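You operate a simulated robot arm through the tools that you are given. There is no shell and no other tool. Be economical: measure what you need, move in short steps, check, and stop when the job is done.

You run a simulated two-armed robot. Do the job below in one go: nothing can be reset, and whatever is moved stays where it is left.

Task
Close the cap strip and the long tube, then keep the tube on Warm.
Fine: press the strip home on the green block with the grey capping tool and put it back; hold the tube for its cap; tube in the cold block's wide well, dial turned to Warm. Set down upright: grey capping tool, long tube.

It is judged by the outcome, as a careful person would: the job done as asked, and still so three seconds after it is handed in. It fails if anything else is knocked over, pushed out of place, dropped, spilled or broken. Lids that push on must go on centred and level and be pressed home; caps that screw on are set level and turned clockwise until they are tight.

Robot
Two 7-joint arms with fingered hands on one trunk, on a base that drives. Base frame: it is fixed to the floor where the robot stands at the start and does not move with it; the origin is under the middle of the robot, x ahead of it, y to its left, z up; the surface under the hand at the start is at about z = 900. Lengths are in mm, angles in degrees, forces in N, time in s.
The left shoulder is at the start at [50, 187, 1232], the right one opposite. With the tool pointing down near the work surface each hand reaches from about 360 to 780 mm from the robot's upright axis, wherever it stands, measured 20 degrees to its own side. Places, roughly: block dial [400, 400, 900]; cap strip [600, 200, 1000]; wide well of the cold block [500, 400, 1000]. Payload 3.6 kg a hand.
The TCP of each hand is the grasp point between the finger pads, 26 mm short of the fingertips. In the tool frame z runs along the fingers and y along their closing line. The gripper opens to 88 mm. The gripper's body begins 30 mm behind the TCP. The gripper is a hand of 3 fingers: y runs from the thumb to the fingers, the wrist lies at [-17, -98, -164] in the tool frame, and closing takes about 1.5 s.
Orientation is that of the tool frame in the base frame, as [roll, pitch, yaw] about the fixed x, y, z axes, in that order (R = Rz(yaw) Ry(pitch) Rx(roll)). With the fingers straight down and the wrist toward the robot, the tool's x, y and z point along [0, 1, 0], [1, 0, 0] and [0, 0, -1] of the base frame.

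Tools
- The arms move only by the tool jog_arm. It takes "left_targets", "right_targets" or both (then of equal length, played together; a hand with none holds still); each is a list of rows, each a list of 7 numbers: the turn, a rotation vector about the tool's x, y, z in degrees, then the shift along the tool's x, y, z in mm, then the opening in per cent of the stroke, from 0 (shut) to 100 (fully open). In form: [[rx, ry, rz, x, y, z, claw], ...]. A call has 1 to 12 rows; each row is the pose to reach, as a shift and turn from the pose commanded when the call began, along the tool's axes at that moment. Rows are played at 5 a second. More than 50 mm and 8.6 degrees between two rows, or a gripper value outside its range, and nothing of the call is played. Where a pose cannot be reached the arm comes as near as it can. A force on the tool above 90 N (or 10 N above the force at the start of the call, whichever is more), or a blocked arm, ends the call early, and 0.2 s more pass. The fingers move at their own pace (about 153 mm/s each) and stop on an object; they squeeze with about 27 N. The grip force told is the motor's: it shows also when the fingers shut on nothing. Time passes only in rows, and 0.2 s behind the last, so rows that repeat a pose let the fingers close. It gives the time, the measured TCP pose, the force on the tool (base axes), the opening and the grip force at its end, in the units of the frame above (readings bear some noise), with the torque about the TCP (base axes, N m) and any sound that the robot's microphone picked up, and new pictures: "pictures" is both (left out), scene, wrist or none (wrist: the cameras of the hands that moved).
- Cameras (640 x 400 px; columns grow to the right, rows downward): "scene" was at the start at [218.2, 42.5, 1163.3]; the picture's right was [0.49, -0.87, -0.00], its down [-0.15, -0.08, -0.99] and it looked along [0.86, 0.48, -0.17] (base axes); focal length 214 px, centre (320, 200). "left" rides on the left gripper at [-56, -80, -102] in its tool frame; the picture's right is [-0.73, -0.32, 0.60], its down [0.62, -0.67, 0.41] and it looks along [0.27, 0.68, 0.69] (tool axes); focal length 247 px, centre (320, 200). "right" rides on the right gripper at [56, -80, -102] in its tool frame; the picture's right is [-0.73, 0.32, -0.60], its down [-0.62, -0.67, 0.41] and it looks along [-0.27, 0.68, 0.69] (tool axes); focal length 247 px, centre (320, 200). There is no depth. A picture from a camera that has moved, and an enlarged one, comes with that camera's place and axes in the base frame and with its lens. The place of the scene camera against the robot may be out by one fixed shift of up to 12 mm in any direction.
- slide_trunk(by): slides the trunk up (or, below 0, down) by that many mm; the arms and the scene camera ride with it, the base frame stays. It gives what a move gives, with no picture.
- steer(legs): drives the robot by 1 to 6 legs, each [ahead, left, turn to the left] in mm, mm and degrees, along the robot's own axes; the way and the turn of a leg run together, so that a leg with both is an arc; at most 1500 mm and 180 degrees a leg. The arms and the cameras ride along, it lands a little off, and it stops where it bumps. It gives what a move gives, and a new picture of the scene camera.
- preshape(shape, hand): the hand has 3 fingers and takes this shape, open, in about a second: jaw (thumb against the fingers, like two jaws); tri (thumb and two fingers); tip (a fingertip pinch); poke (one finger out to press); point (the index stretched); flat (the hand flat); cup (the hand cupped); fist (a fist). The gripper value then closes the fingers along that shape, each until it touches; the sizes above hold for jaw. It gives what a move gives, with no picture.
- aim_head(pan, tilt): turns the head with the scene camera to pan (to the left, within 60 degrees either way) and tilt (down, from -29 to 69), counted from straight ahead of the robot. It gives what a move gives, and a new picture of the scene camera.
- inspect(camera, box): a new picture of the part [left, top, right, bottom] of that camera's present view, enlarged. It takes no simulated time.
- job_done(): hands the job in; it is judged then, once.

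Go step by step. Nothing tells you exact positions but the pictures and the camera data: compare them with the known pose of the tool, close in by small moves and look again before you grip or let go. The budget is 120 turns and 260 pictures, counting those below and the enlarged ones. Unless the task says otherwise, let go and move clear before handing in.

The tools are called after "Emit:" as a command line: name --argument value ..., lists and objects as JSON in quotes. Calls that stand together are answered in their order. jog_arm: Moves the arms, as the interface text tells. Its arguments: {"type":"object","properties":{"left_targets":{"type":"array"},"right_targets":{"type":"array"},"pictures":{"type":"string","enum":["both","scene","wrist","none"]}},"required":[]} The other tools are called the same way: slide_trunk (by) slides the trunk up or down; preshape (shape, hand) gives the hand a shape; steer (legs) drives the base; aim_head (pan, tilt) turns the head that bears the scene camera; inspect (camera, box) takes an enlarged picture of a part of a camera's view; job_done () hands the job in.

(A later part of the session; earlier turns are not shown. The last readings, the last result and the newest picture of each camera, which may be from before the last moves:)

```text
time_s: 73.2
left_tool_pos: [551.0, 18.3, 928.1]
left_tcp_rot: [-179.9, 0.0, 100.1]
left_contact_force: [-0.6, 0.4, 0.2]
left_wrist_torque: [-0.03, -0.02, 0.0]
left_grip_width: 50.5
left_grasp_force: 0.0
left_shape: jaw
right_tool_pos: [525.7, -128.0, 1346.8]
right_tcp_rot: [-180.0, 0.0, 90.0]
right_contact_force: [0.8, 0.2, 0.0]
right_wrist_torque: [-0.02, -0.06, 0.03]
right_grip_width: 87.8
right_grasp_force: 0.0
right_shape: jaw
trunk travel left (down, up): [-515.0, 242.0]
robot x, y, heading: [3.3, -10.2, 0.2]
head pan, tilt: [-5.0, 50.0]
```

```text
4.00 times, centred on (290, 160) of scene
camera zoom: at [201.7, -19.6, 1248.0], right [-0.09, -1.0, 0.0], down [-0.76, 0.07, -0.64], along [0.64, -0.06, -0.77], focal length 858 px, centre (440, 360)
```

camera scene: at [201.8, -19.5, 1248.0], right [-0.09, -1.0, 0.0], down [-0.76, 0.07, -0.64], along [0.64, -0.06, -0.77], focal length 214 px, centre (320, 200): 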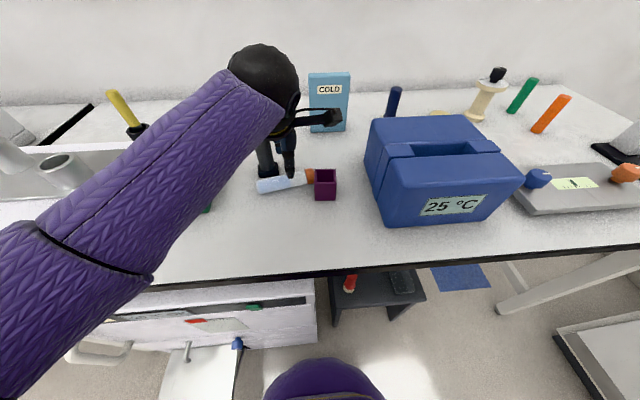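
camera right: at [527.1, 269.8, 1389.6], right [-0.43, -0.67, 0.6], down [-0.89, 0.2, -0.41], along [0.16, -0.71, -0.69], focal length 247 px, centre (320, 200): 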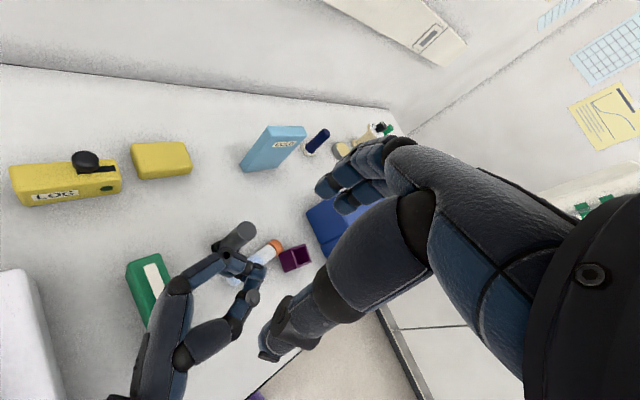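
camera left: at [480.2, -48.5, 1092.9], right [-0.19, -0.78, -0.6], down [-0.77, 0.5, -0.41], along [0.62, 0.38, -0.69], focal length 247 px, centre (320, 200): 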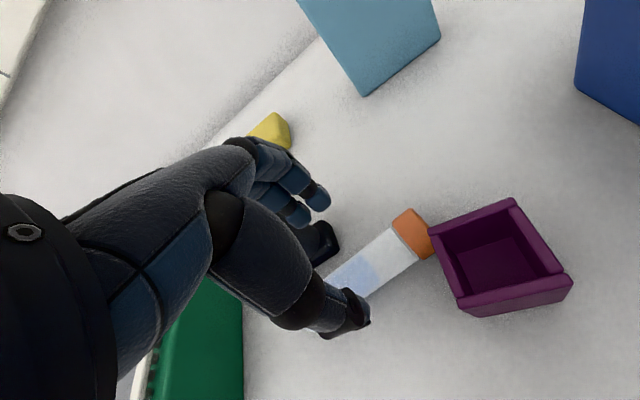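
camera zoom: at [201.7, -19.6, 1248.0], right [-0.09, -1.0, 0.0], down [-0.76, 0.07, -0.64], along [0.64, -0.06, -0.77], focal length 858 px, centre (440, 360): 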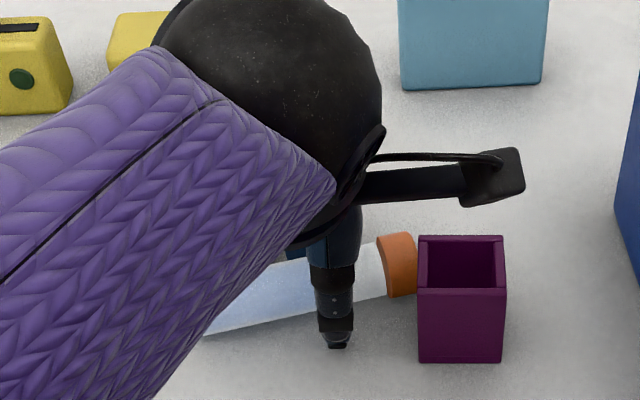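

The fingers straddle the tube. I close and lift slowly.

Emit:
jog_arm --left_targets '[[0, 0, 0, 0, 0, 0, 40], [0, 0, 0, 0, 0, 0, 20], [0, 0, 0, 0, 0, 0, 0], [0, 0, 0, 0, 0, 0, 0], [0, 0, 0, 0, 0, 0, 0], [0, 0, 0, 0, 0, 0, 0], [0, 0, 0, 0, 0, 0, 0], [0, 0, 0, 0, 0, -5, 0], [0, 0, 0, 0, 0, -15, 0], [0, 0, 0, 0, 0, -30, 0], [0, 0, 0, 0, 0, -30, 0]]'

Emit:
inspect --camera "left" --box '[180, 120, 460, 360]'

```text
time_s: 75.6
left_tool_pos: [556.6, 32.2, 959.9]
left_tcp_rot: [179.6, -1.1, 100.9]
left_contact_force: [-0.2, 0.1, -0.1]
left_wrist_torque: [-0.04, -0.01, -0.01]
left_grip_width: 22.5
left_grasp_force: 26.6
left_shape: jaw
right_tool_pos: [524.7, -128.4, 1346.1]
right_tcp_rot: [-180.0, 0.1, 90.0]
right_contact_force: [0.4, 0.1, 0.5]
right_wrist_torque: [-0.01, 0.02, -0.03]
right_grip_width: 87.8
right_grasp_force: 0.2
right_shape: jaw
trunk travel left (down, up): [-515.0, 242.0]
robot x, y, heading: [0.7, -10.0, -0.1]
head pan, tilt: [-5.0, 50.0]
camera scene: at [201.9, -19.6, 1247.9], right [-0.09, -1.0, 0.0], down [-0.76, 0.07, -0.64], along [0.64, -0.06, -0.77], focal length 214 px, centre (320, 200)
camera left: at [486.8, -39.8, 1060.0], right [-0.17, -0.77, -0.62], down [-0.77, 0.49, -0.4], along [0.61, 0.4, -0.68], focal length 247 px, centre (320, 200)
```

scene: 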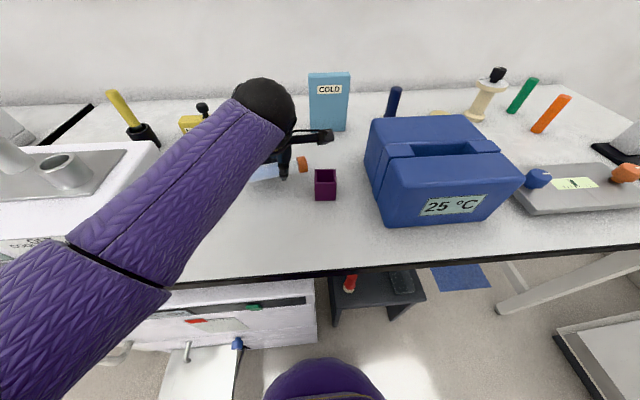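
left: 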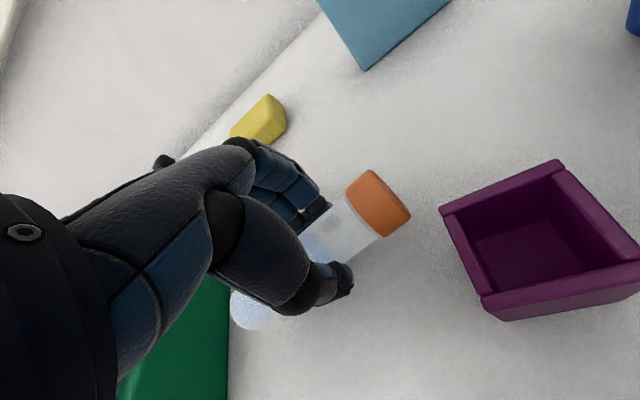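

```text
1.67 times, centred on (320, 240) of left
camera zoom: at [486.8, -39.8, 1060.0], right [-0.17, -0.77, -0.62], down [-0.77, 0.49, -0.4], along [0.61, 0.4, -0.68], focal length 412 px, centre (320, 133)
```

zoom: 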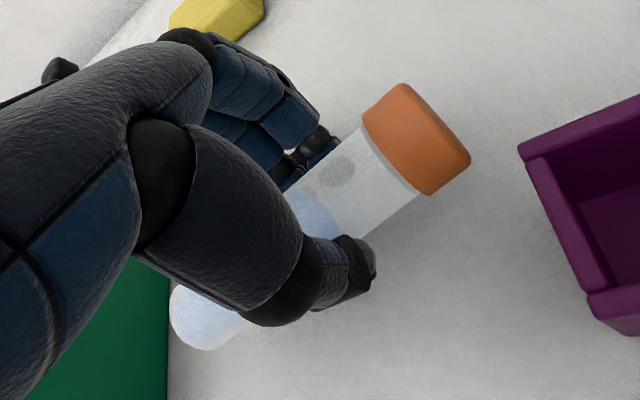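

The measured hand pose is off by ~14 mm from what I commanded; I hold a moment and check for contact, also the capping tool.

Emit:
jog_arm --left_targets '[[0, 0, 0, 0, 0, -15, 0], [0, 0, 0, 0, 0, -35, 0], [0, 0, 0, 0, 0, -35, 0]]' --pictures "wrist"

Emit:
inspect --camera "right" --box '[0, 0, 640, 400]'

```text
time_s: 76.6
left_tool_pos: [558.0, 54.0, 985.4]
left_tcp_rot: [179.5, -3.0, 101.9]
left_contact_force: [0.0, 0.0, -0.8]
left_wrist_torque: [0.01, 0.02, -0.04]
left_grip_width: 22.3
left_grasp_force: 26.8
left_shape: jaw
right_tool_pos: [525.3, -128.0, 1346.6]
right_tcp_rot: [-180.0, -0.1, 90.0]
right_contact_force: [0.4, -1.3, -0.4]
right_wrist_torque: [-0.02, 0.0, 0.01]
right_grip_width: 87.5
right_grasp_force: 0.0
right_shape: jaw
trunk travel left (down, up): [-515.0, 242.0]
robot x, y, heading: [-2.6, -11.2, 0.0]
head pan, tilt: [-5.0, 50.0]
stopped in row 3 (left hand): the arm was blocked; the commanded pose is now the measured one
camera left: at [490.3, -23.3, 1083.9], right [-0.16, -0.75, -0.64], down [-0.78, 0.49, -0.38], along [0.6, 0.44, -0.67], focal length 247 px, centre (320, 200)
```

left: 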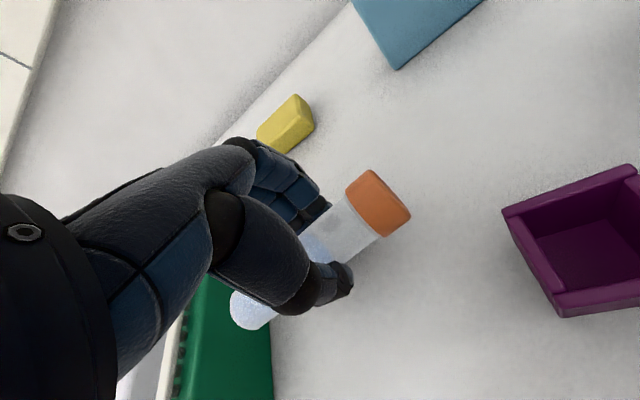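

```text
1.00 times, centred on (320, 200) of right (not enlarged: the box is as wide or as high as the picture)
camera zoom: at [445.9, -71.9, 1450.1], right [0.32, -0.74, 0.6], down [-0.67, -0.62, -0.41], along [0.68, -0.27, -0.69], focal length 247 px, centre (320, 200)
```

zoom: 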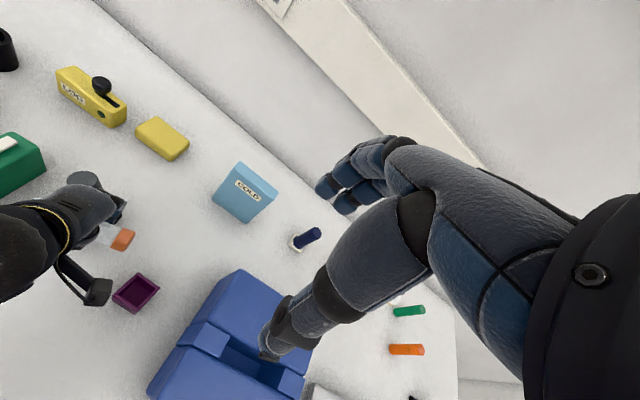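

Emit:
aim_head --pan 35 --tilt 45

Emit:
inspect --camera "right" --box '[0, 120, 200, 320]'

```text
time_s: 77.7
left_tool_pos: [559.1, 52.1, 985.9]
left_tcp_rot: [179.4, -2.8, 102.0]
left_contact_force: [0.4, 0.0, 0.4]
left_wrist_torque: [-0.01, 0.0, -0.02]
left_grip_width: 22.2
left_grasp_force: 26.6
left_shape: jaw
right_tool_pos: [525.4, -126.9, 1347.0]
right_tcp_rot: [180.0, 0.0, 90.0]
right_contact_force: [-0.4, 0.9, 0.4]
right_wrist_torque: [0.01, 0.03, -0.01]
right_grip_width: 87.6
right_grasp_force: 0.1
right_shape: jaw
trunk travel left (down, up): [-515.0, 242.0]
robot x, y, heading: [-1.3, -12.8, 0.1]
head pan, tilt: [35.0, 45.0]
camera scene: at [191.8, 33.8, 1254.9], right [0.57, -0.82, 0.0], down [-0.58, -0.4, -0.71], along [0.58, 0.4, -0.71], focal length 214 px, centre (320, 200)
```

scene: 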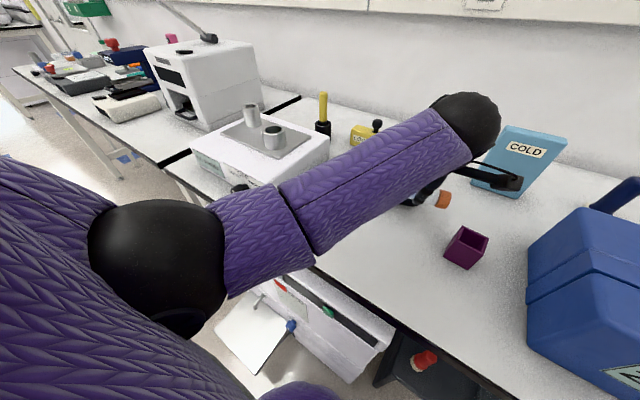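

```text
2.00 times, centred on (100, 220) of right
camera zoom: at [445.8, -71.9, 1450.0], right [0.32, -0.73, 0.6], down [-0.67, -0.62, -0.41], along [0.68, -0.27, -0.69], focal length 494 px, centre (760, 160)
```

zoom: 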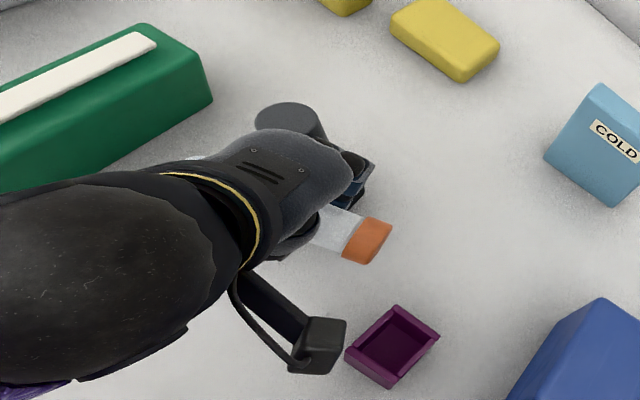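

The hand drifted toward the capping tool because of an arm joint limit. I nudge away (right) and up in small steps.

Emit:
jog_arm --left_targets '[[0, 0, 0, -10, 0, -3, 0], [0, 0, 0, -20, -3, -8, 0], [0, 0, 0, -30, -6, -15, 0], [0, 0, 0, -30, -6, -15, 0]]' --pictures "none"

Emit:
inspect --camera "right" --box '[0, 120, 200, 320]'

```text
time_s: 78.8
left_tool_pos: [567.2, 61.0, 987.0]
left_tcp_rot: [178.8, -6.2, 104.0]
left_contact_force: [0.2, 0.3, -0.1]
left_wrist_torque: [-0.01, -0.01, 0.0]
left_grip_width: 22.9
left_grasp_force: 27.0
left_shape: jaw
right_tool_pos: [525.8, -128.4, 1346.9]
right_tcp_rot: [180.0, 0.0, 89.9]
right_contact_force: [-0.2, -0.3, 0.5]
right_wrist_torque: [-0.02, 0.0, 0.02]
right_grip_width: 87.9
right_grasp_force: 0.1
right_shape: jaw
trunk travel left (down, up): [-515.0, 242.0]
robot x, y, heading: [1.1, -10.0, 0.2]
head pan, tilt: [35.0, 45.0]
stopped in row 4 (left hand): the arm was blocked; the commanded pose is now the measured one
```

```text
2.00 times, centred on (100, 220) of right
camera zoom: at [445.9, -71.8, 1450.1], right [0.32, -0.74, 0.6], down [-0.67, -0.62, -0.41], along [0.68, -0.27, -0.69], focal length 494 px, centre (760, 160)
```

zoom: 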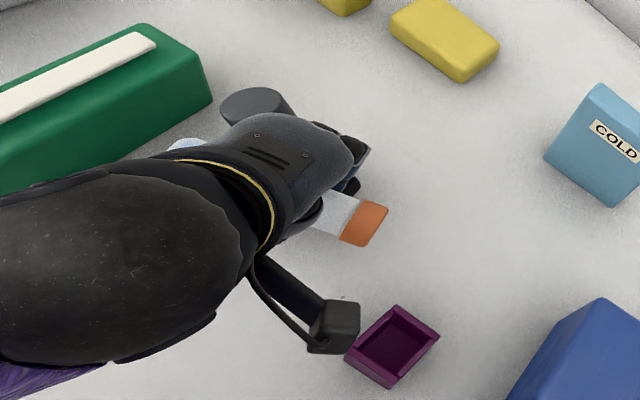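

The drift has pushed the capping tool. I back the whole robot slightly to the right to free it.

Emit:
steer --legs '[[0, -30, 0]]'

Emit:
inspect --camera "right" --box '[0, 60, 260, 320]'

Emit:
inspect --camera "left" --box '[0, 0, 640, 400]'

```text
time_s: 79.7
left_tool_pos: [565.0, 30.8, 987.1]
left_tcp_rot: [178.6, -6.3, 104.0]
left_contact_force: [0.3, -0.5, -0.1]
left_wrist_torque: [0.0, 0.0, -0.01]
left_grip_width: 22.2
left_grasp_force: 27.2
left_shape: jaw
right_tool_pos: [525.0, -157.9, 1346.9]
right_tcp_rot: [-180.0, -0.1, 90.0]
right_contact_force: [-0.2, -0.2, -0.5]
right_wrist_torque: [0.05, 0.02, 0.01]
right_grip_width: 87.9
right_grasp_force: 0.1
right_shape: jaw
trunk travel left (down, up): [-515.0, 242.0]
robot x, y, heading: [-2.7, -36.2, -0.1]
head pan, tilt: [35.0, 45.0]
camera scene: at [191.6, 3.5, 1254.9], right [0.57, -0.82, 0.0], down [-0.58, -0.41, -0.71], along [0.58, 0.41, -0.71], focal length 214 px, centre (320, 200)
```

scene: 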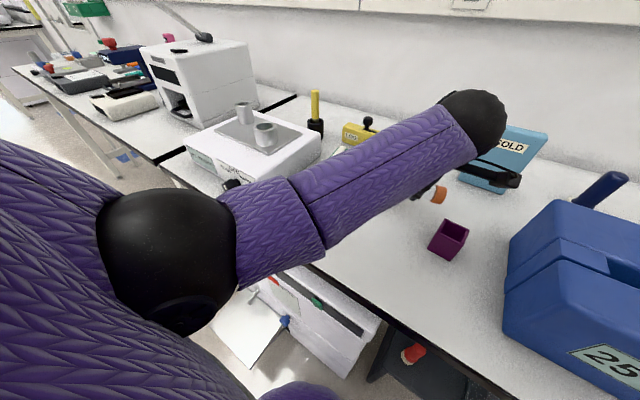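

```text
1.54 times, centred on (130, 190) of right
camera zoom: at [445.7, -102.4, 1450.1], right [0.32, -0.74, 0.6], down [-0.67, -0.62, -0.41], along [0.68, -0.27, -0.69], focal length 380 px, centre (612, 215)
```

zoom: 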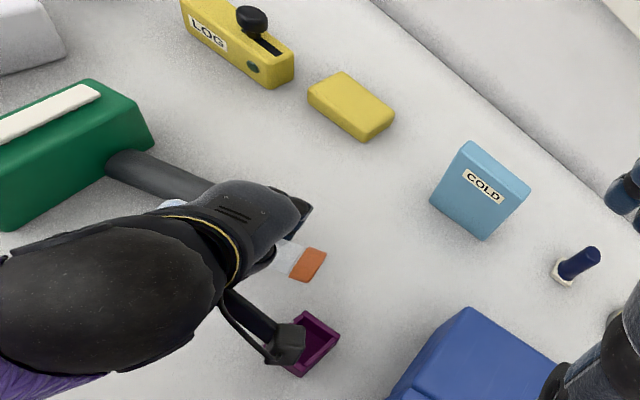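

```text
1.00 times, centred on (320, 200) of left (not enlarged: the box is as wide or as high as the picture)
camera zoom: at [500.2, -52.6, 1081.2], right [-0.14, -0.72, -0.68], down [-0.8, 0.49, -0.36], along [0.59, 0.5, -0.64], focal length 247 px, centre (320, 200)
```

zoom: 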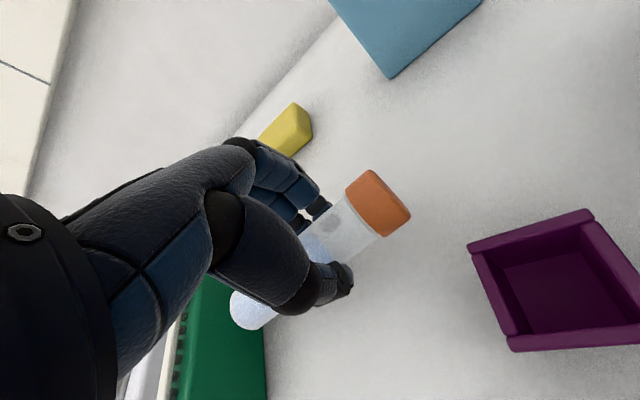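

The capping tool has toppled against the green block; I'll set it upright later. First I raise the trunk so the left hand with the tube is in free space.

Emit:
slide_trunk --by 120

Emit:
jog_arm --left_targets '[[0, 0, 7, 0, 0, 0, 0], [0, 0, 14, 0, 0, 0, 0], [0, 0, 14, 0, 0, 0, 0]]' --pictures "scene"

```text
time_s: 81.2
left_tool_pos: [573.0, 83.9, 1096.3]
left_tcp_rot: [177.6, -10.2, 106.5]
left_contact_force: [0.2, 0.4, -0.8]
left_wrist_torque: [-0.03, -0.01, -0.01]
left_grip_width: 22.4
left_grasp_force: 27.0
left_shape: jaw
right_tool_pos: [526.7, -156.4, 1466.0]
right_tcp_rot: [-180.0, 0.0, 90.0]
right_contact_force: [-0.1, -1.2, 0.4]
right_wrist_torque: [-0.05, -0.02, -0.01]
right_grip_width: 87.7
right_grasp_force: 0.1
right_shape: jaw
trunk travel left (down, up): [-635.0, 122.0]
robot x, y, heading: [-2.8, -37.7, -0.3]
head pan, tilt: [35.0, 45.0]
```

```text
time_s: 82.2
left_tool_pos: [576.5, 59.5, 1109.5]
left_tcp_rot: [179.2, -8.4, 91.3]
left_contact_force: [0.0, -0.7, -0.4]
left_wrist_torque: [-0.01, -0.01, 0.0]
left_grip_width: 22.5
left_grasp_force: 26.9
left_shape: jaw
right_tool_pos: [525.2, -157.8, 1467.8]
right_tcp_rot: [-180.0, 0.0, 90.0]
right_contact_force: [0.5, 0.6, -0.9]
right_wrist_torque: [0.01, 0.01, 0.02]
right_grip_width: 87.8
right_grasp_force: 0.1
right_shape: jaw
trunk travel left (down, up): [-635.0, 122.0]
robot x, y, heading: [-2.3, -41.8, -0.1]
head pan, tilt: [35.0, 45.0]
stopped in row 3 (left hand): the arm was blocked; the commanded pose is now the measured one
camera scene: at [188.2, 4.4, 1377.1], right [0.57, -0.82, 0.0], down [-0.58, -0.41, -0.71], along [0.58, 0.41, -0.71], focal length 214 px, centre (320, 200)
```

scene: 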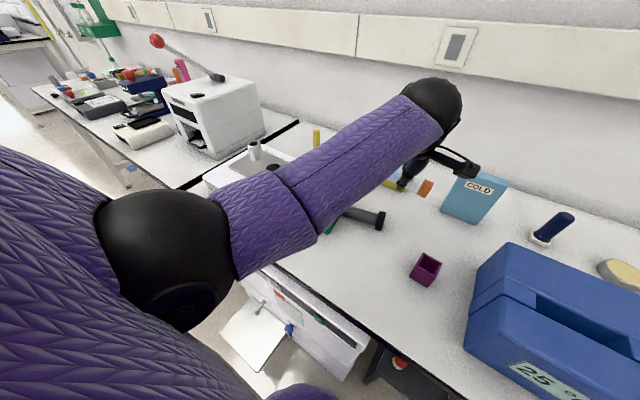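

The arm's elbow seems jammed against the torso. I move the hand up and out to the left in free space to free it.

Emit:
jog_arm --left_targets '[[0, 0, 0, 20, -10, -15, 0], [0, 0, 0, 45, -20, -30, 0], [0, 0, 0, 70, -30, -45, 0], [0, 0, 0, 95, -40, -60, 0], [0, 0, 0, 120, -50, -75, 0], [0, 0, 0, 120, -50, -75, 0]]' --pictures "scene"

```text
time_s: 83.6
left_tool_pos: [522.8, 161.0, 1198.1]
left_tcp_rot: [179.4, -8.2, 91.1]
left_contact_force: [0.0, 0.3, -0.3]
left_wrist_torque: [0.0, 0.01, -0.02]
left_grip_width: 22.5
left_grasp_force: 27.2
left_shape: jaw
right_tool_pos: [525.7, -157.2, 1467.3]
right_tcp_rot: [-180.0, 0.0, 90.0]
right_contact_force: [-0.8, -0.2, 0.1]
right_wrist_torque: [0.03, -0.01, 0.01]
right_grip_width: 87.7
right_grasp_force: 0.1
right_shape: jaw
trunk travel left (down, up): [-635.0, 122.0]
robot x, y, heading: [-3.1, -42.6, -0.1]
head pan, tilt: [35.0, 45.0]
camera scene: at [188.3, 4.0, 1377.1], right [0.57, -0.82, 0.0], down [-0.58, -0.41, -0.71], along [0.58, 0.41, -0.71], focal length 214 px, centre (320, 200)
```

scene: 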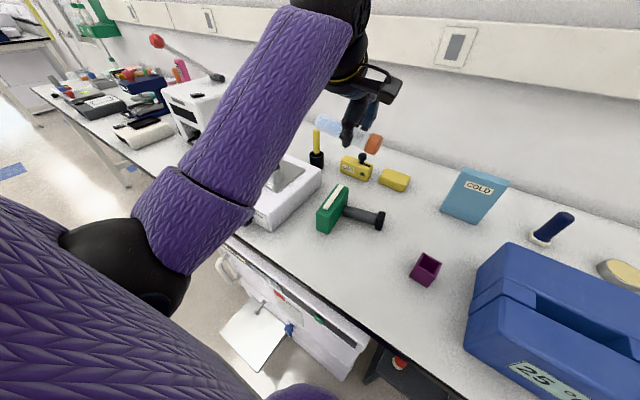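

The arm is free again. I lower the trunk partway, then turn the left hand horizontal so the tube stands upright, cap up.

Emit:
slide_trunk --by -100

Emit:
jog_arm --left_targets '[[0, -8, 0, -12, 0, -10, 0], [0, -16, 0, -25, 0, -15, 0], [0, -24, 0, -37, 0, -20, 0], [0, -32, 0, -50, 0, -25, 0], [0, -40, 0, -62, 0, -30, 0], [0, -48, 0, -75, 0, -35, 0], [0, -56, 0, -87, 0, -40, 0], [0, -64, 0, -100, 0, -45, 0], [0, -72, 0, -112, 0, -50, 0], [0, -80, 0, -125, 0, -50, 0], [0, -88, 0, -137, 0, -50, 0], [0, -96, 0, -150, 0, -50, 0]]' --pictures "scene"

```text
time_s: 84.9
left_tool_pos: [522.0, 162.4, 1101.0]
left_tcp_rot: [179.4, -8.0, 91.1]
left_contact_force: [-0.8, -0.4, 0.4]
left_wrist_torque: [-0.02, 0.01, 0.02]
left_grip_width: 22.4
left_grasp_force: 26.8
left_shape: jaw
right_tool_pos: [525.8, -157.2, 1367.8]
right_tcp_rot: [180.0, 0.0, 90.0]
right_contact_force: [0.3, 0.2, -1.4]
right_wrist_torque: [0.02, 0.0, 0.01]
right_grip_width: 87.8
right_grasp_force: 0.1
right_shape: jaw
trunk travel left (down, up): [-535.0, 222.0]
robot x, y, heading: [1.9, -34.5, 0.2]
head pan, tilt: [35.0, 45.0]
```

```text
time_s: 87.7
left_tool_pos: [548.5, 63.6, 1137.7]
left_tcp_rot: [153.2, 80.7, 67.1]
left_contact_force: [-0.3, -0.9, -0.5]
left_wrist_torque: [0.05, -0.03, 0.02]
left_grip_width: 22.4
left_grasp_force: 26.7
left_shape: jaw
right_tool_pos: [524.5, -157.5, 1367.0]
right_tcp_rot: [-180.0, 0.0, 90.1]
right_contact_force: [0.3, -0.1, -0.2]
right_wrist_torque: [0.04, -0.01, 0.0]
right_grip_width: 87.7
right_grasp_force: 0.1
right_shape: jaw
trunk travel left (down, up): [-535.0, 222.0]
robot x, y, heading: [-0.6, -40.6, -0.2]
head pan, tilt: [35.0, 45.0]
stopped in row 12 (left hand): the arm was blocked; the commanded pose is now the measured one
camera scene: at [190.7, 4.5, 1275.5], right [0.57, -0.82, 0.0], down [-0.58, -0.41, -0.71], along [0.58, 0.41, -0.71], focal length 214 px, centre (320, 200)
```

scene: 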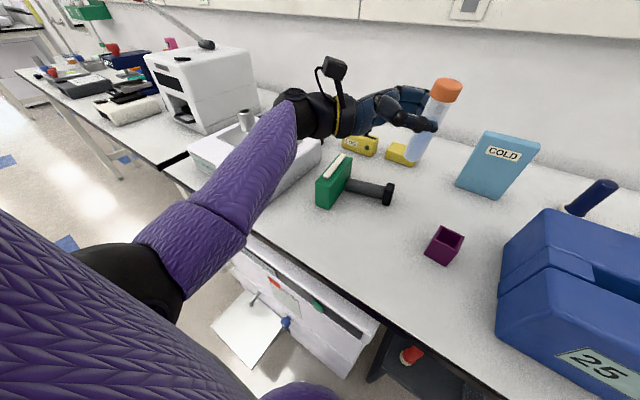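

Emit:
jog_arm --left_targets '[[0, 0, 0, -8, -11, 18, 0], [0, 0, 0, -15, -22, 36, 0], [0, 0, 0, -23, -33, 54, 0], [1.3, -2.8, -1.3, -23, -33, 54, 0], [2.6, -5.6, -2.6, -23, -33, 54, 0], [3.9, -8.4, -3.9, -23, -33, 54, 0], [3.9, -8.4, -3.9, -23, -33, 54, 0]]' --pictures "none"

Emit:
aim_head --pan 10 --tilt 40

Emit:
inspect --camera "left" --box '[180, 90, 460, 330]'

Emit:
inspect --camera "right" --box '[0, 0, 640, 400]'

```text
time_s: 89.3
left_tool_pos: [528.0, 16.0, 1160.0]
left_tcp_rot: [126.9, 87.9, 37.7]
left_contact_force: [0.0, -0.1, 0.0]
left_wrist_torque: [-0.01, -0.01, -0.04]
left_grip_width: 22.4
left_grasp_force: 27.1
left_shape: jaw
right_tool_pos: [524.5, -157.0, 1366.8]
right_tcp_rot: [-179.9, 0.0, 90.0]
right_contact_force: [1.1, 0.0, 0.1]
right_wrist_torque: [0.01, 0.03, 0.05]
right_grip_width: 87.8
right_grasp_force: 0.1
right_shape: jaw
trunk travel left (down, up): [-535.0, 222.0]
robot x, y, heading: [1.9, -38.2, -0.1]
head pan, tilt: [35.0, 45.0]
```

```text
time_s: 90.2
left_tool_pos: [526.4, 15.2, 1157.3]
left_tcp_rot: [135.1, 88.0, 45.8]
left_contact_force: [0.0, -0.3, -0.2]
left_wrist_torque: [0.02, 0.0, 0.02]
left_grip_width: 22.3
left_grasp_force: 27.1
left_shape: jaw
right_tool_pos: [525.5, -156.9, 1368.0]
right_tcp_rot: [-180.0, -0.1, 90.0]
right_contact_force: [-0.4, 0.2, -0.1]
right_wrist_torque: [-0.01, 0.03, 0.01]
right_grip_width: 88.0
right_grasp_force: 0.1
right_shape: jaw
trunk travel left (down, up): [-535.0, 222.0]
robot x, y, heading: [-2.5, -39.8, 0.2]
head pan, tilt: [10.0, 40.0]
camera scene: at [207.9, -27.5, 1282.7], right [0.17, -0.98, 0.0], down [-0.63, -0.11, -0.77], along [0.75, 0.13, -0.64], focal length 214 px, centre (320, 200)
```

scene: 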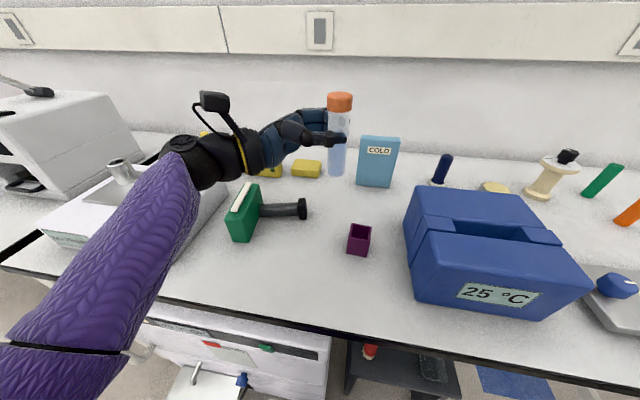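

```text
1.67 times, centred on (320, 210) of left
camera zoom: at [441.8, 115.3, 1214.4], right [-0.33, -0.62, 0.71], down [-0.65, -0.4, -0.65], along [0.69, -0.67, -0.27], focal length 412 px, centre (320, 183)
```

zoom: 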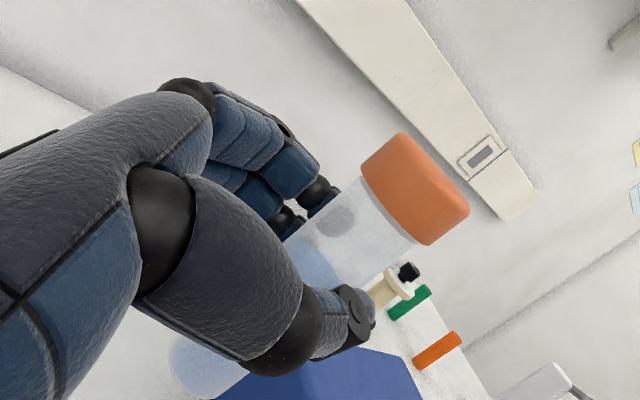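

```text
1.00 times, centred on (320, 200) of right (not enlarged: the box is as wide or as high as the picture)
camera zoom: at [445.8, -101.4, 1470.0], right [0.32, -0.73, 0.6], down [-0.67, -0.62, -0.41], along [0.68, -0.27, -0.69], focal length 247 px, centre (320, 200)
```

zoom: 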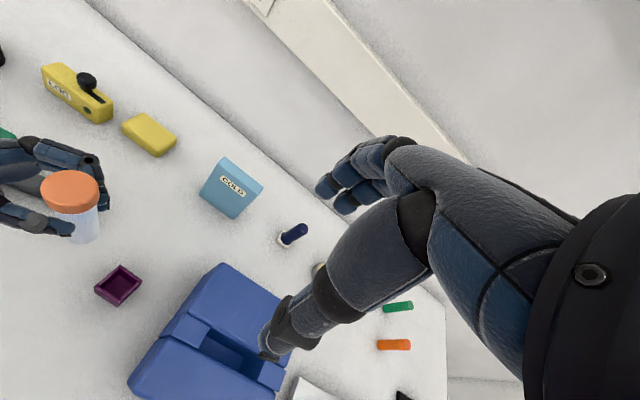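

The tube is upright in the left hand, cap seated and coaxial, near (526,2) with its top at about z 1207. I bring the right hand above it, pre-turned 40° counter-clockwise for a long clockwise stroke.

Emit:
jog_arm --right_targets '[[0, 0, -7, 27, 0, 0, 100], [0, 0, -14, 54, 0, 10, 100], [0, 0, -21, 81, 0, 25, 100], [0, 0, -28, 108, 0, 40, 100], [0, 0, -34, 134, 0, 55, 100], [0, 0, -40, 159, 0, 75, 100], [0, 0, -40, 159, 0, 75, 100]]' --pictures "scene"

Emit:
inspect --camera "right" --box '[150, 120, 400, 380]'

Emit:
inspect --camera "left" --box '[240, 0, 560, 260]'

```text
time_s: 91.8
left_tool_pos: [524.1, 15.4, 1153.0]
left_tcp_rot: [148.1, 88.1, 58.6]
left_contact_force: [-0.2, -0.5, 0.4]
left_wrist_torque: [0.02, 0.01, 0.0]
left_grip_width: 22.2
left_grasp_force: 26.7
left_shape: jaw
right_tool_pos: [524.9, 1.8, 1292.7]
right_tcp_rot: [-179.9, 0.0, 130.1]
right_contact_force: [-0.2, -0.3, 0.8]
right_wrist_torque: [-0.01, 0.01, 0.0]
right_grip_width: 87.8
right_grasp_force: 0.0
right_shape: jaw
trunk travel left (down, up): [-535.0, 222.0]
robot x, y, heading: [1.6, -38.0, 0.2]
head pan, tilt: [10.0, 40.0]
camera scene: at [207.6, -28.1, 1282.8], right [0.17, -0.98, 0.0], down [-0.63, -0.11, -0.77], along [0.75, 0.13, -0.64], focal length 214 px, centre (320, 200)
```

scene: 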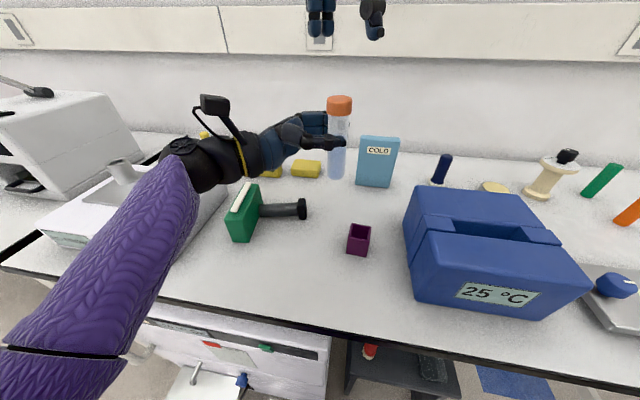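

```text
1.54 times, centred on (275, 250) of right
camera zoom: at [428.6, -7.1, 1395.2], right [0.72, -0.36, 0.6], down [-0.11, -0.9, -0.41], along [0.69, 0.23, -0.69], focal length 380 px, centre (389, 123)
```

zoom: 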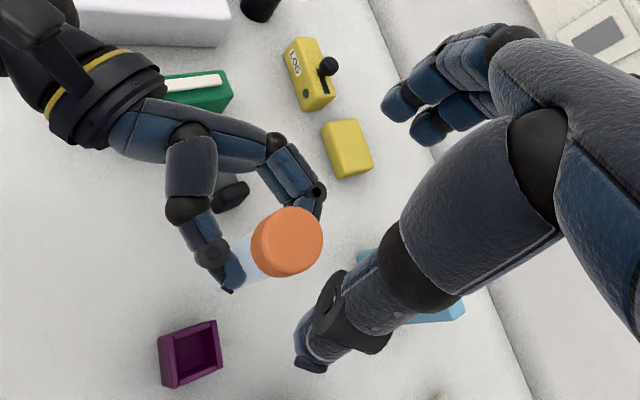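

```text
1.54 times, centred on (400, 130) of left
camera zoom: at [440.1, 114.4, 1211.4], right [-0.33, -0.62, 0.71], down [-0.65, -0.4, -0.65], along [0.69, -0.67, -0.28], focal length 380 px, centre (197, 308)
```

zoom: 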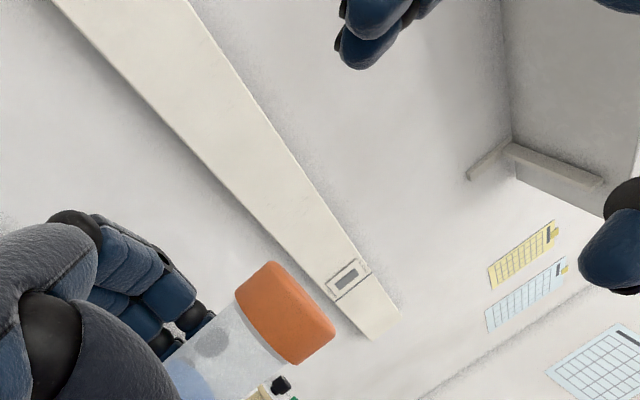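

Emit:
jog_arm --right_targets '[[0, 0, 0, 2, -2.3, 15, 100], [0, 0, 0, 2, -2.3, 35, 100], [0, 0, 0, 2, -2.3, 52, 100], [0, 0, 0, 2, -2.3, 52, 100], [0, 0, 0, 2, -2.3, 52, 100], [0, 0, 0, 2, -2.3, 52, 100], [0, 0, 0, 2, -2.3, 52, 100]]' --pictures "none"

Emit:
inspect --camera "right" --box '[150, 120, 400, 380]'

Emit:
inspect --camera "left" --box '[240, 0, 560, 260]'

Emit:
inspect --camera "scene" --box '[280, 40, 400, 200]'

```text
time_s: 93.4
left_tool_pos: [521.7, 15.1, 1149.6]
left_tcp_rot: [160.7, 88.0, 71.2]
left_contact_force: [-0.4, -0.2, -0.6]
left_wrist_torque: [0.0, 0.04, 0.01]
left_grip_width: 22.4
left_grasp_force: 27.3
left_shape: jaw
right_tool_pos: [522.7, 1.3, 1239.2]
right_tcp_rot: [180.0, 0.0, 130.0]
right_contact_force: [0.3, 0.1, -0.4]
right_wrist_torque: [0.01, 0.0, -0.01]
right_grip_width: 87.6
right_grasp_force: 0.1
right_shape: jaw
trunk travel left (down, up): [-535.0, 222.0]
robot x, y, heading: [0.6, -39.5, -0.1]
head pan, tilt: [10.0, 40.0]
```

```text
1.54 times, centred on (275, 250) of right
camera zoom: at [425.3, -7.0, 1343.2], right [0.72, -0.36, 0.6], down [-0.11, -0.91, -0.41], along [0.69, 0.23, -0.69], focal length 380 px, centre (389, 123)
```

zoom: 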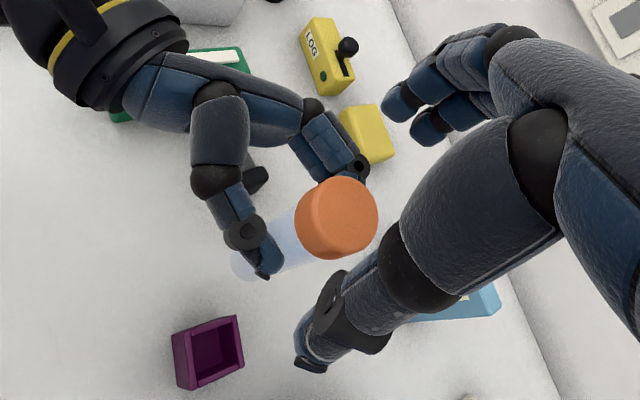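

```text
1.54 times, centred on (400, 130) of left
camera zoom: at [439.5, 114.9, 1209.3], right [-0.32, -0.62, 0.71], down [-0.65, -0.4, -0.64], along [0.68, -0.67, -0.28], focal length 380 px, centre (197, 308)
```

zoom: 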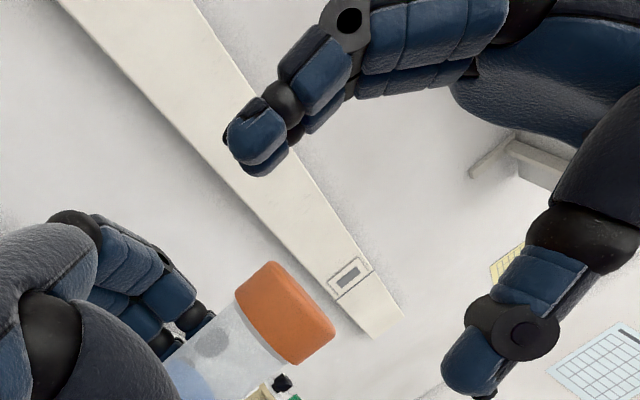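

```text
2.50 times, centred on (340, 120) of scene
camera zoom: at [207.9, -27.5, 1282.7], right [0.17, -0.98, 0.0], down [-0.63, -0.11, -0.77], along [0.75, 0.13, -0.64], focal length 536 px, centre (270, 400)
```

zoom: 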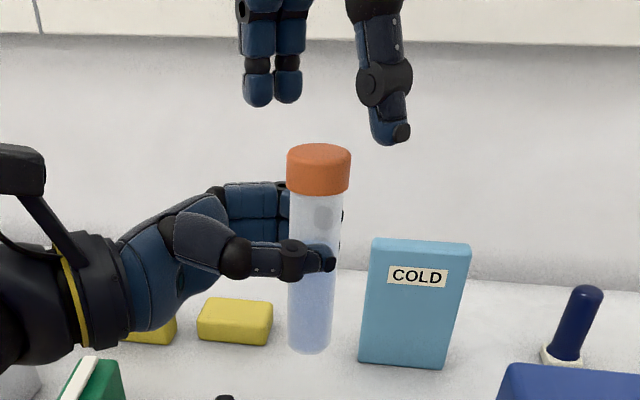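

The cap is centred at (521.7,2) with top z≈1198. I lower the right hand around it and close.

Emit:
jog_arm --right_targets '[[0, 0, 0, 1, -0.4, 12, 100], [0, 0, 0, 1, -0.4, 24, 100], [0, 0, 0, 1, -0.4, 30, 100], [0, 0, 0, 1, -0.4, 30, 70], [0, 0, 0, 1, -0.4, 30, 50], [0, 0, 0, 1, -0.4, 30, 30], [0, 0, 0, 1, -0.4, 30, 0], [0, 0, 0, 1, -0.4, 30, 0], [0, 0, 0, 1, -0.4, 30, 0], [0, 0, 0, 1, -0.4, 30, 0], [0, 0, 0, 1, -0.4, 30, 0]]' --pictures "none"

Emit:
inspect --camera "scene" --box '[280, 40, 400, 200]'

Emit:
inspect --camera "left" --box '[220, 60, 480, 300]'

```text
time_s: 95.8
left_tool_pos: [521.2, 15.9, 1147.9]
left_tcp_rot: [166.5, 88.0, 76.8]
left_contact_force: [-0.8, -0.1, 1.6]
left_wrist_torque: [-0.02, 0.0, -0.02]
left_grip_width: 22.8
left_grasp_force: 26.5
left_shape: jaw
right_tool_pos: [521.3, 2.2, 1211.2]
right_tcp_rot: [180.0, -0.1, 130.0]
right_contact_force: [0.0, 0.3, -2.6]
right_wrist_torque: [0.03, -0.03, 0.01]
right_grip_width: 26.6
right_grasp_force: 27.0
right_shape: jaw
trunk travel left (down, up): [-535.0, 222.0]
robot x, y, heading: [3.5, -41.7, -0.0]
head pan, tilt: [10.0, 40.0]
```

```text
2.50 times, centred on (340, 120) of scene
camera zoom: at [207.9, -27.5, 1282.7], right [0.17, -0.98, 0.0], down [-0.63, -0.11, -0.77], along [0.75, 0.13, -0.64], focal length 536 px, centre (270, 400)
```

zoom: 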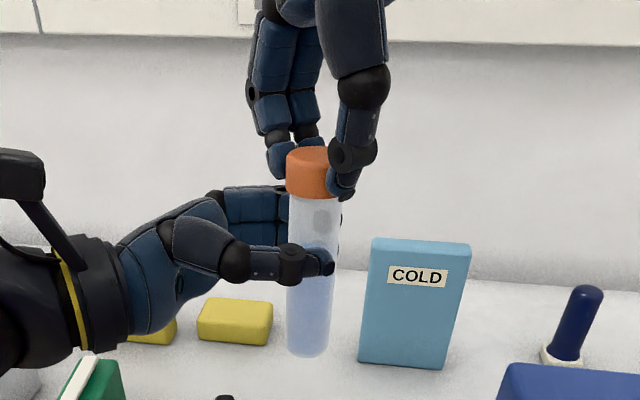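

```text
1.67 times, centred on (350, 180) of left
camera zoom: at [438.8, 115.3, 1207.7], right [-0.32, -0.63, 0.71], down [-0.66, -0.4, -0.64], along [0.68, -0.67, -0.28], focal length 412 px, centre (270, 233)
```

zoom: 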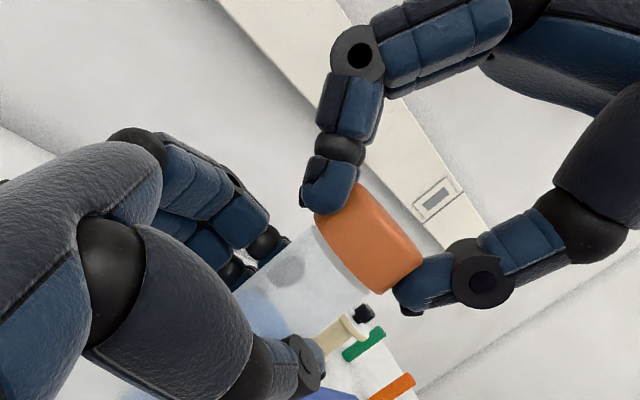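

Good, both hands hold. Now I turn the cap clockwise 80° (yaw 130→50), staying well within reach.

Emit:
jog_arm --right_targets '[[0, 0, 8, 0, 0, 1, 0], [0, 0, 16, 0, 0, 1.2, 0], [0, 0, 24, 0, 0, 1.4, 0], [0, 0, 32, 0, 0, 1.6, 0], [0, 0, 40, 0, 0, 1.8, 0], [0, 0, 48, 0, 0, 2, 0], [0, 0, 56, 0, 0, 2.2, 0], [0, 0, 64, 0, 0, 2.4, 0], [0, 0, 72, 0, 0, 2.5, 0], [0, 0, 80, 0, 0, 2.6, 0], [0, 0, 80, 0, 0, 2.6, 0]]' --pictures "none"

Emit:
inspect --camera "scene" --box '[280, 40, 400, 200]'

Emit:
inspect --camera "left" --box '[220, 60, 480, 300]'

```text
time_s: 98.2
left_tool_pos: [520.2, 15.4, 1146.7]
left_tcp_rot: [171.8, 87.9, 82.2]
left_contact_force: [2.8, -2.8, -0.7]
left_wrist_torque: [0.04, 0.02, 0.02]
left_grip_width: 22.4
left_grasp_force: 26.8
left_shape: jaw
right_tool_pos: [520.7, 2.5, 1207.7]
right_tcp_rot: [179.9, -0.1, 49.9]
right_contact_force: [-2.0, 2.7, -0.2]
right_wrist_torque: [0.11, 0.14, -0.01]
right_grip_width: 26.6
right_grasp_force: 26.5
right_shape: jaw
trunk travel left (down, up): [-535.0, 222.0]
robot x, y, heading: [1.2, -37.5, 0.0]
head pan, tilt: [10.0, 40.0]
```

```text
2.50 times, centred on (340, 120) of scene
camera zoom: at [207.9, -27.9, 1282.7], right [0.17, -0.98, 0.0], down [-0.63, -0.11, -0.77], along [0.75, 0.13, -0.64], focal length 536 px, centre (270, 400)
```

zoom: 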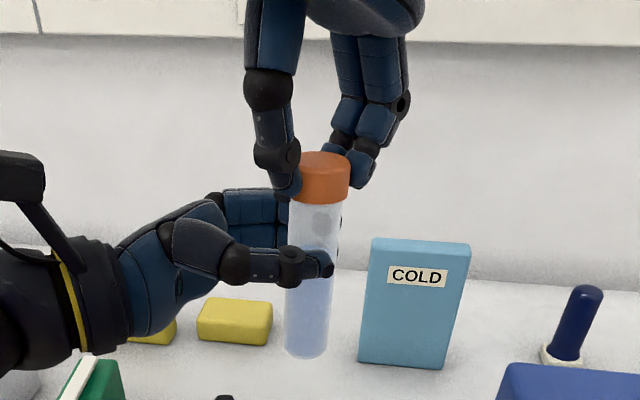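

```text
1.67 times, centred on (350, 180) of left
camera zoom: at [438.5, 115.1, 1206.8], right [-0.32, -0.63, 0.71], down [-0.66, -0.39, -0.64], along [0.68, -0.67, -0.29], focal length 412 px, centre (270, 233)
```

zoom: 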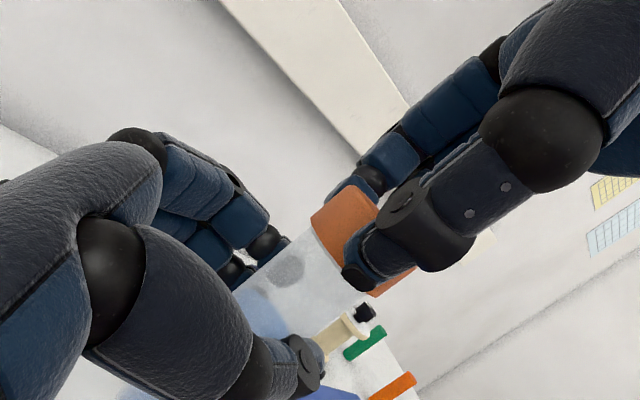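

The cap turned freely with almost no torque, so it is not tight yet. I open, turn back, regrip and turn again.

Emit:
jog_arm --right_targets '[[0, 0, 0, 0, 0, 0, 35], [0, 0, 0, 0, 0, 0, 60], [0, 0, 0, 0, 0, 0, 60], [0, 0, -8.5, 0, 0, 0, 60], [0, 0, -17, 0, 0, 0, 60], [0, 0, -25.5, 0, 0, 0, 60], [0, 0, -34, 0, 0, 0, 60], [0, 0, -42.5, 0, 0, 0, 60], [0, 0, -51, 0, 0, 0, 60], [0, 0, -59.5, 0, 0, 0, 60], [0, 0, -68, 0, 0, 0, 60], [0, 0, -76.5, 0, 0, 0, 60]]' --pictures "none"

Emit:
inspect --camera "scene" --box '[280, 40, 400, 200]'

Emit:
jog_arm --right_targets '[[0, 0, 0, 0, 0, 0, 0], [0, 0, 0, 0, 0, 0, 0], [0, 0, 0, 0, 0, 0, 0], [0, 0, 8.5, 0, 0, 0.1, 0], [0, 0, 17, 0, 0, 0.2, 0], [0, 0, 25.5, 0, 0, 0.3, 0], [0, 0, 34, 0, 0, 0.4, 0], [0, 0, 42.5, 0, 0, 0.5, 0], [0, 0, 51, 0, 0, 0.6, 0], [0, 0, 59.5, 0, 0, 0.7, 0], [0, 0, 68, 0, 0, 0.8, 0], [0, 0, 76.5, 0, 0, 0.9, 0]]' --pictures "none"

Emit:
inspect --camera "scene" --box '[280, 40, 400, 200]'

```text
time_s: 100.8
left_tool_pos: [521.1, 14.9, 1147.2]
left_tcp_rot: [166.5, 87.9, 76.9]
left_contact_force: [-0.8, -0.1, -0.9]
left_wrist_torque: [0.0, -0.01, -0.02]
left_grip_width: 22.5
left_grasp_force: 26.7
left_shape: jaw
right_tool_pos: [522.8, 2.3, 1207.1]
right_tcp_rot: [-180.0, 0.0, 126.6]
right_contact_force: [0.8, -0.4, 0.6]
right_wrist_torque: [-0.01, 0.0, 0.02]
right_grip_width: 52.4
right_grasp_force: 0.1
right_shape: jaw
trunk travel left (down, up): [-535.0, 222.0]
robot x, y, heading: [-0.2, -41.5, 0.1]
head pan, tilt: [10.0, 40.0]
```

```text
2.50 times, centred on (340, 120) of scene
camera zoom: at [208.0, -27.8, 1282.7], right [0.17, -0.98, 0.0], down [-0.63, -0.11, -0.77], along [0.75, 0.13, -0.64], focal length 536 px, centre (270, 400)
```

zoom: 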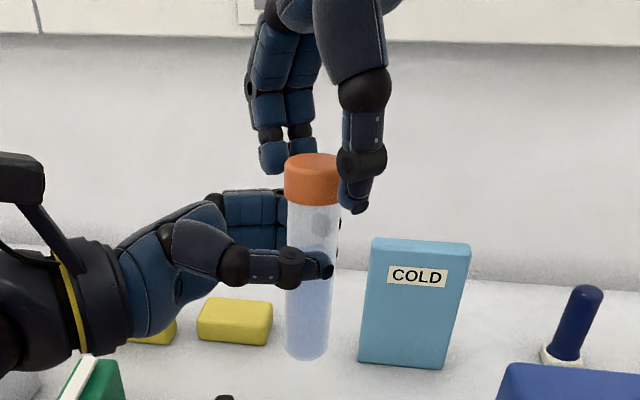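

```text
time_s: 103.4
left_tool_pos: [520.3, 16.0, 1147.3]
left_tcp_rot: [169.7, 88.0, 80.1]
left_contact_force: [-1.1, -1.4, -0.1]
left_wrist_torque: [0.03, -0.07, -0.03]
left_grip_width: 22.5
left_grasp_force: 27.2
left_shape: jaw
right_tool_pos: [521.1, 4.0, 1206.6]
right_tcp_rot: [-179.9, 0.0, 49.8]
right_contact_force: [0.1, 2.3, -0.3]
right_wrist_torque: [0.08, 0.04, 0.03]
right_grip_width: 25.1
right_grasp_force: 27.1
right_shape: jaw
trunk travel left (down, up): [-535.0, 222.0]
robot x, y, heading: [-0.4, -40.5, 0.1]
head pan, tilt: [10.0, 40.0]
```

```text
2.50 times, centred on (340, 120) of scene
camera zoom: at [207.8, -27.0, 1282.7], right [0.17, -0.98, 0.0], down [-0.63, -0.11, -0.77], along [0.75, 0.13, -0.64], focal length 536 px, centre (270, 400)
```

zoom: 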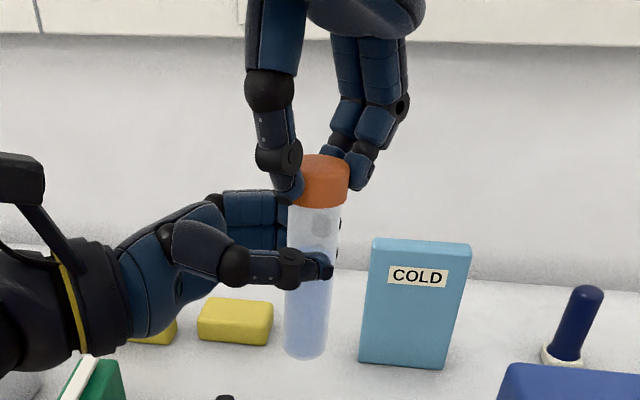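

The cap is working its way down the thread. I repeat two more cycles, following it down.

Emit:
jog_arm --right_targets '[[0, 0, 0, 0, 0, 0, 35], [0, 0, 0, 0, 0, 0, 60], [0, 0, 0, 0, 0, 0, 60], [0, 0, -8.5, 0, 0, 0, 60], [0, 0, -17, 0, 0, 0, 60], [0, 0, -25.5, 0, 0, 0, 60], [0, 0, -34, 0, 0, 0, 60], [0, 0, -42.5, 0, 0, 0, 60], [0, 0, -51, 0, 0, 0.5, 60], [0, 0, -59.5, 0, 0, 1, 60], [0, 0, -68, 0, 0, 1.2, 60], [0, 0, -76.5, 0, 0, 1.5, 60]]' --pictures "none"

Emit:
jog_arm --right_targets '[[0, 0, 0, 0, 0, 0, 0], [0, 0, 0, 0, 0, 0, 0], [0, 0, 0, 0, 0, 0, 0], [0, 0, 8.5, 0, 0, 0.1, 0], [0, 0, 17, 0, 0, 0.2, 0], [0, 0, 25.5, 0, 0, 0.3, 0], [0, 0, 34, 0, 0, 0.4, 0], [0, 0, 42.5, 0, 0, 0.5, 0], [0, 0, 51, 0, 0, 0.6, 0], [0, 0, 59.5, 0, 0, 0.7, 0], [0, 0, 68, 0, 0, 0.8, 0], [0, 0, 76.5, 0, 0, 0.9, 0]]' --pictures "none"

Emit:
inspect --camera "scene" --box '[280, 40, 400, 200]'

```text
time_s: 106.0
left_tool_pos: [520.3, 15.3, 1145.6]
left_tcp_rot: [171.3, 88.1, 81.7]
left_contact_force: [-0.9, -0.9, -0.8]
left_wrist_torque: [-0.01, -0.04, 0.0]
left_grip_width: 22.3
left_grasp_force: 27.2
left_shape: jaw
right_tool_pos: [522.1, 2.4, 1204.8]
right_tcp_rot: [179.9, 0.0, 126.7]
right_contact_force: [0.0, 0.5, -0.5]
right_wrist_torque: [0.01, -0.02, -0.01]
right_grip_width: 52.5
right_grasp_force: 0.0
right_shape: jaw
trunk travel left (down, up): [-535.0, 222.0]
robot x, y, heading: [-2.1, -38.1, -0.0]
head pan, tilt: [10.0, 40.0]
```

```text
time_s: 108.6
left_tool_pos: [520.7, 15.5, 1146.7]
left_tcp_rot: [172.9, 88.0, 83.4]
left_contact_force: [0.0, -3.7, -0.4]
left_wrist_torque: [0.06, 0.05, -0.2]
left_grip_width: 23.0
left_grasp_force: 26.9
left_shape: jaw
right_tool_pos: [521.4, 2.9, 1205.3]
right_tcp_rot: [-180.0, 0.0, 49.9]
right_contact_force: [0.9, 2.5, -0.5]
right_wrist_torque: [0.13, -0.02, 0.21]
right_grip_width: 26.2
right_grasp_force: 27.2
right_shape: jaw
trunk travel left (down, up): [-535.0, 222.0]
robot x, y, heading: [-3.7, -37.0, 0.1]
head pan, tilt: [10.0, 40.0]
```

```text
2.50 times, centred on (340, 120) of scene
camera zoom: at [207.8, -27.1, 1282.7], right [0.17, -0.98, 0.0], down [-0.63, -0.11, -0.77], along [0.75, 0.13, -0.64], focal length 536 px, centre (270, 400)
```

zoom: 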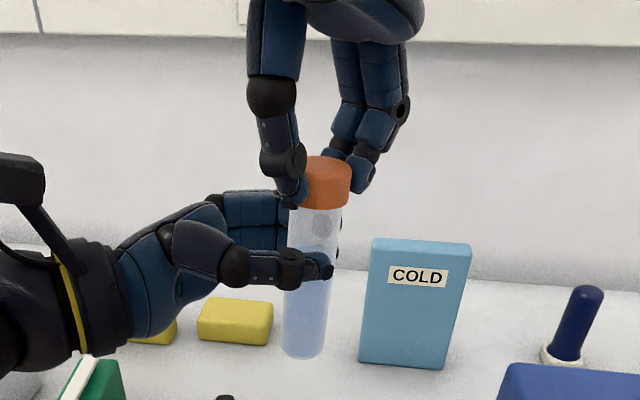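

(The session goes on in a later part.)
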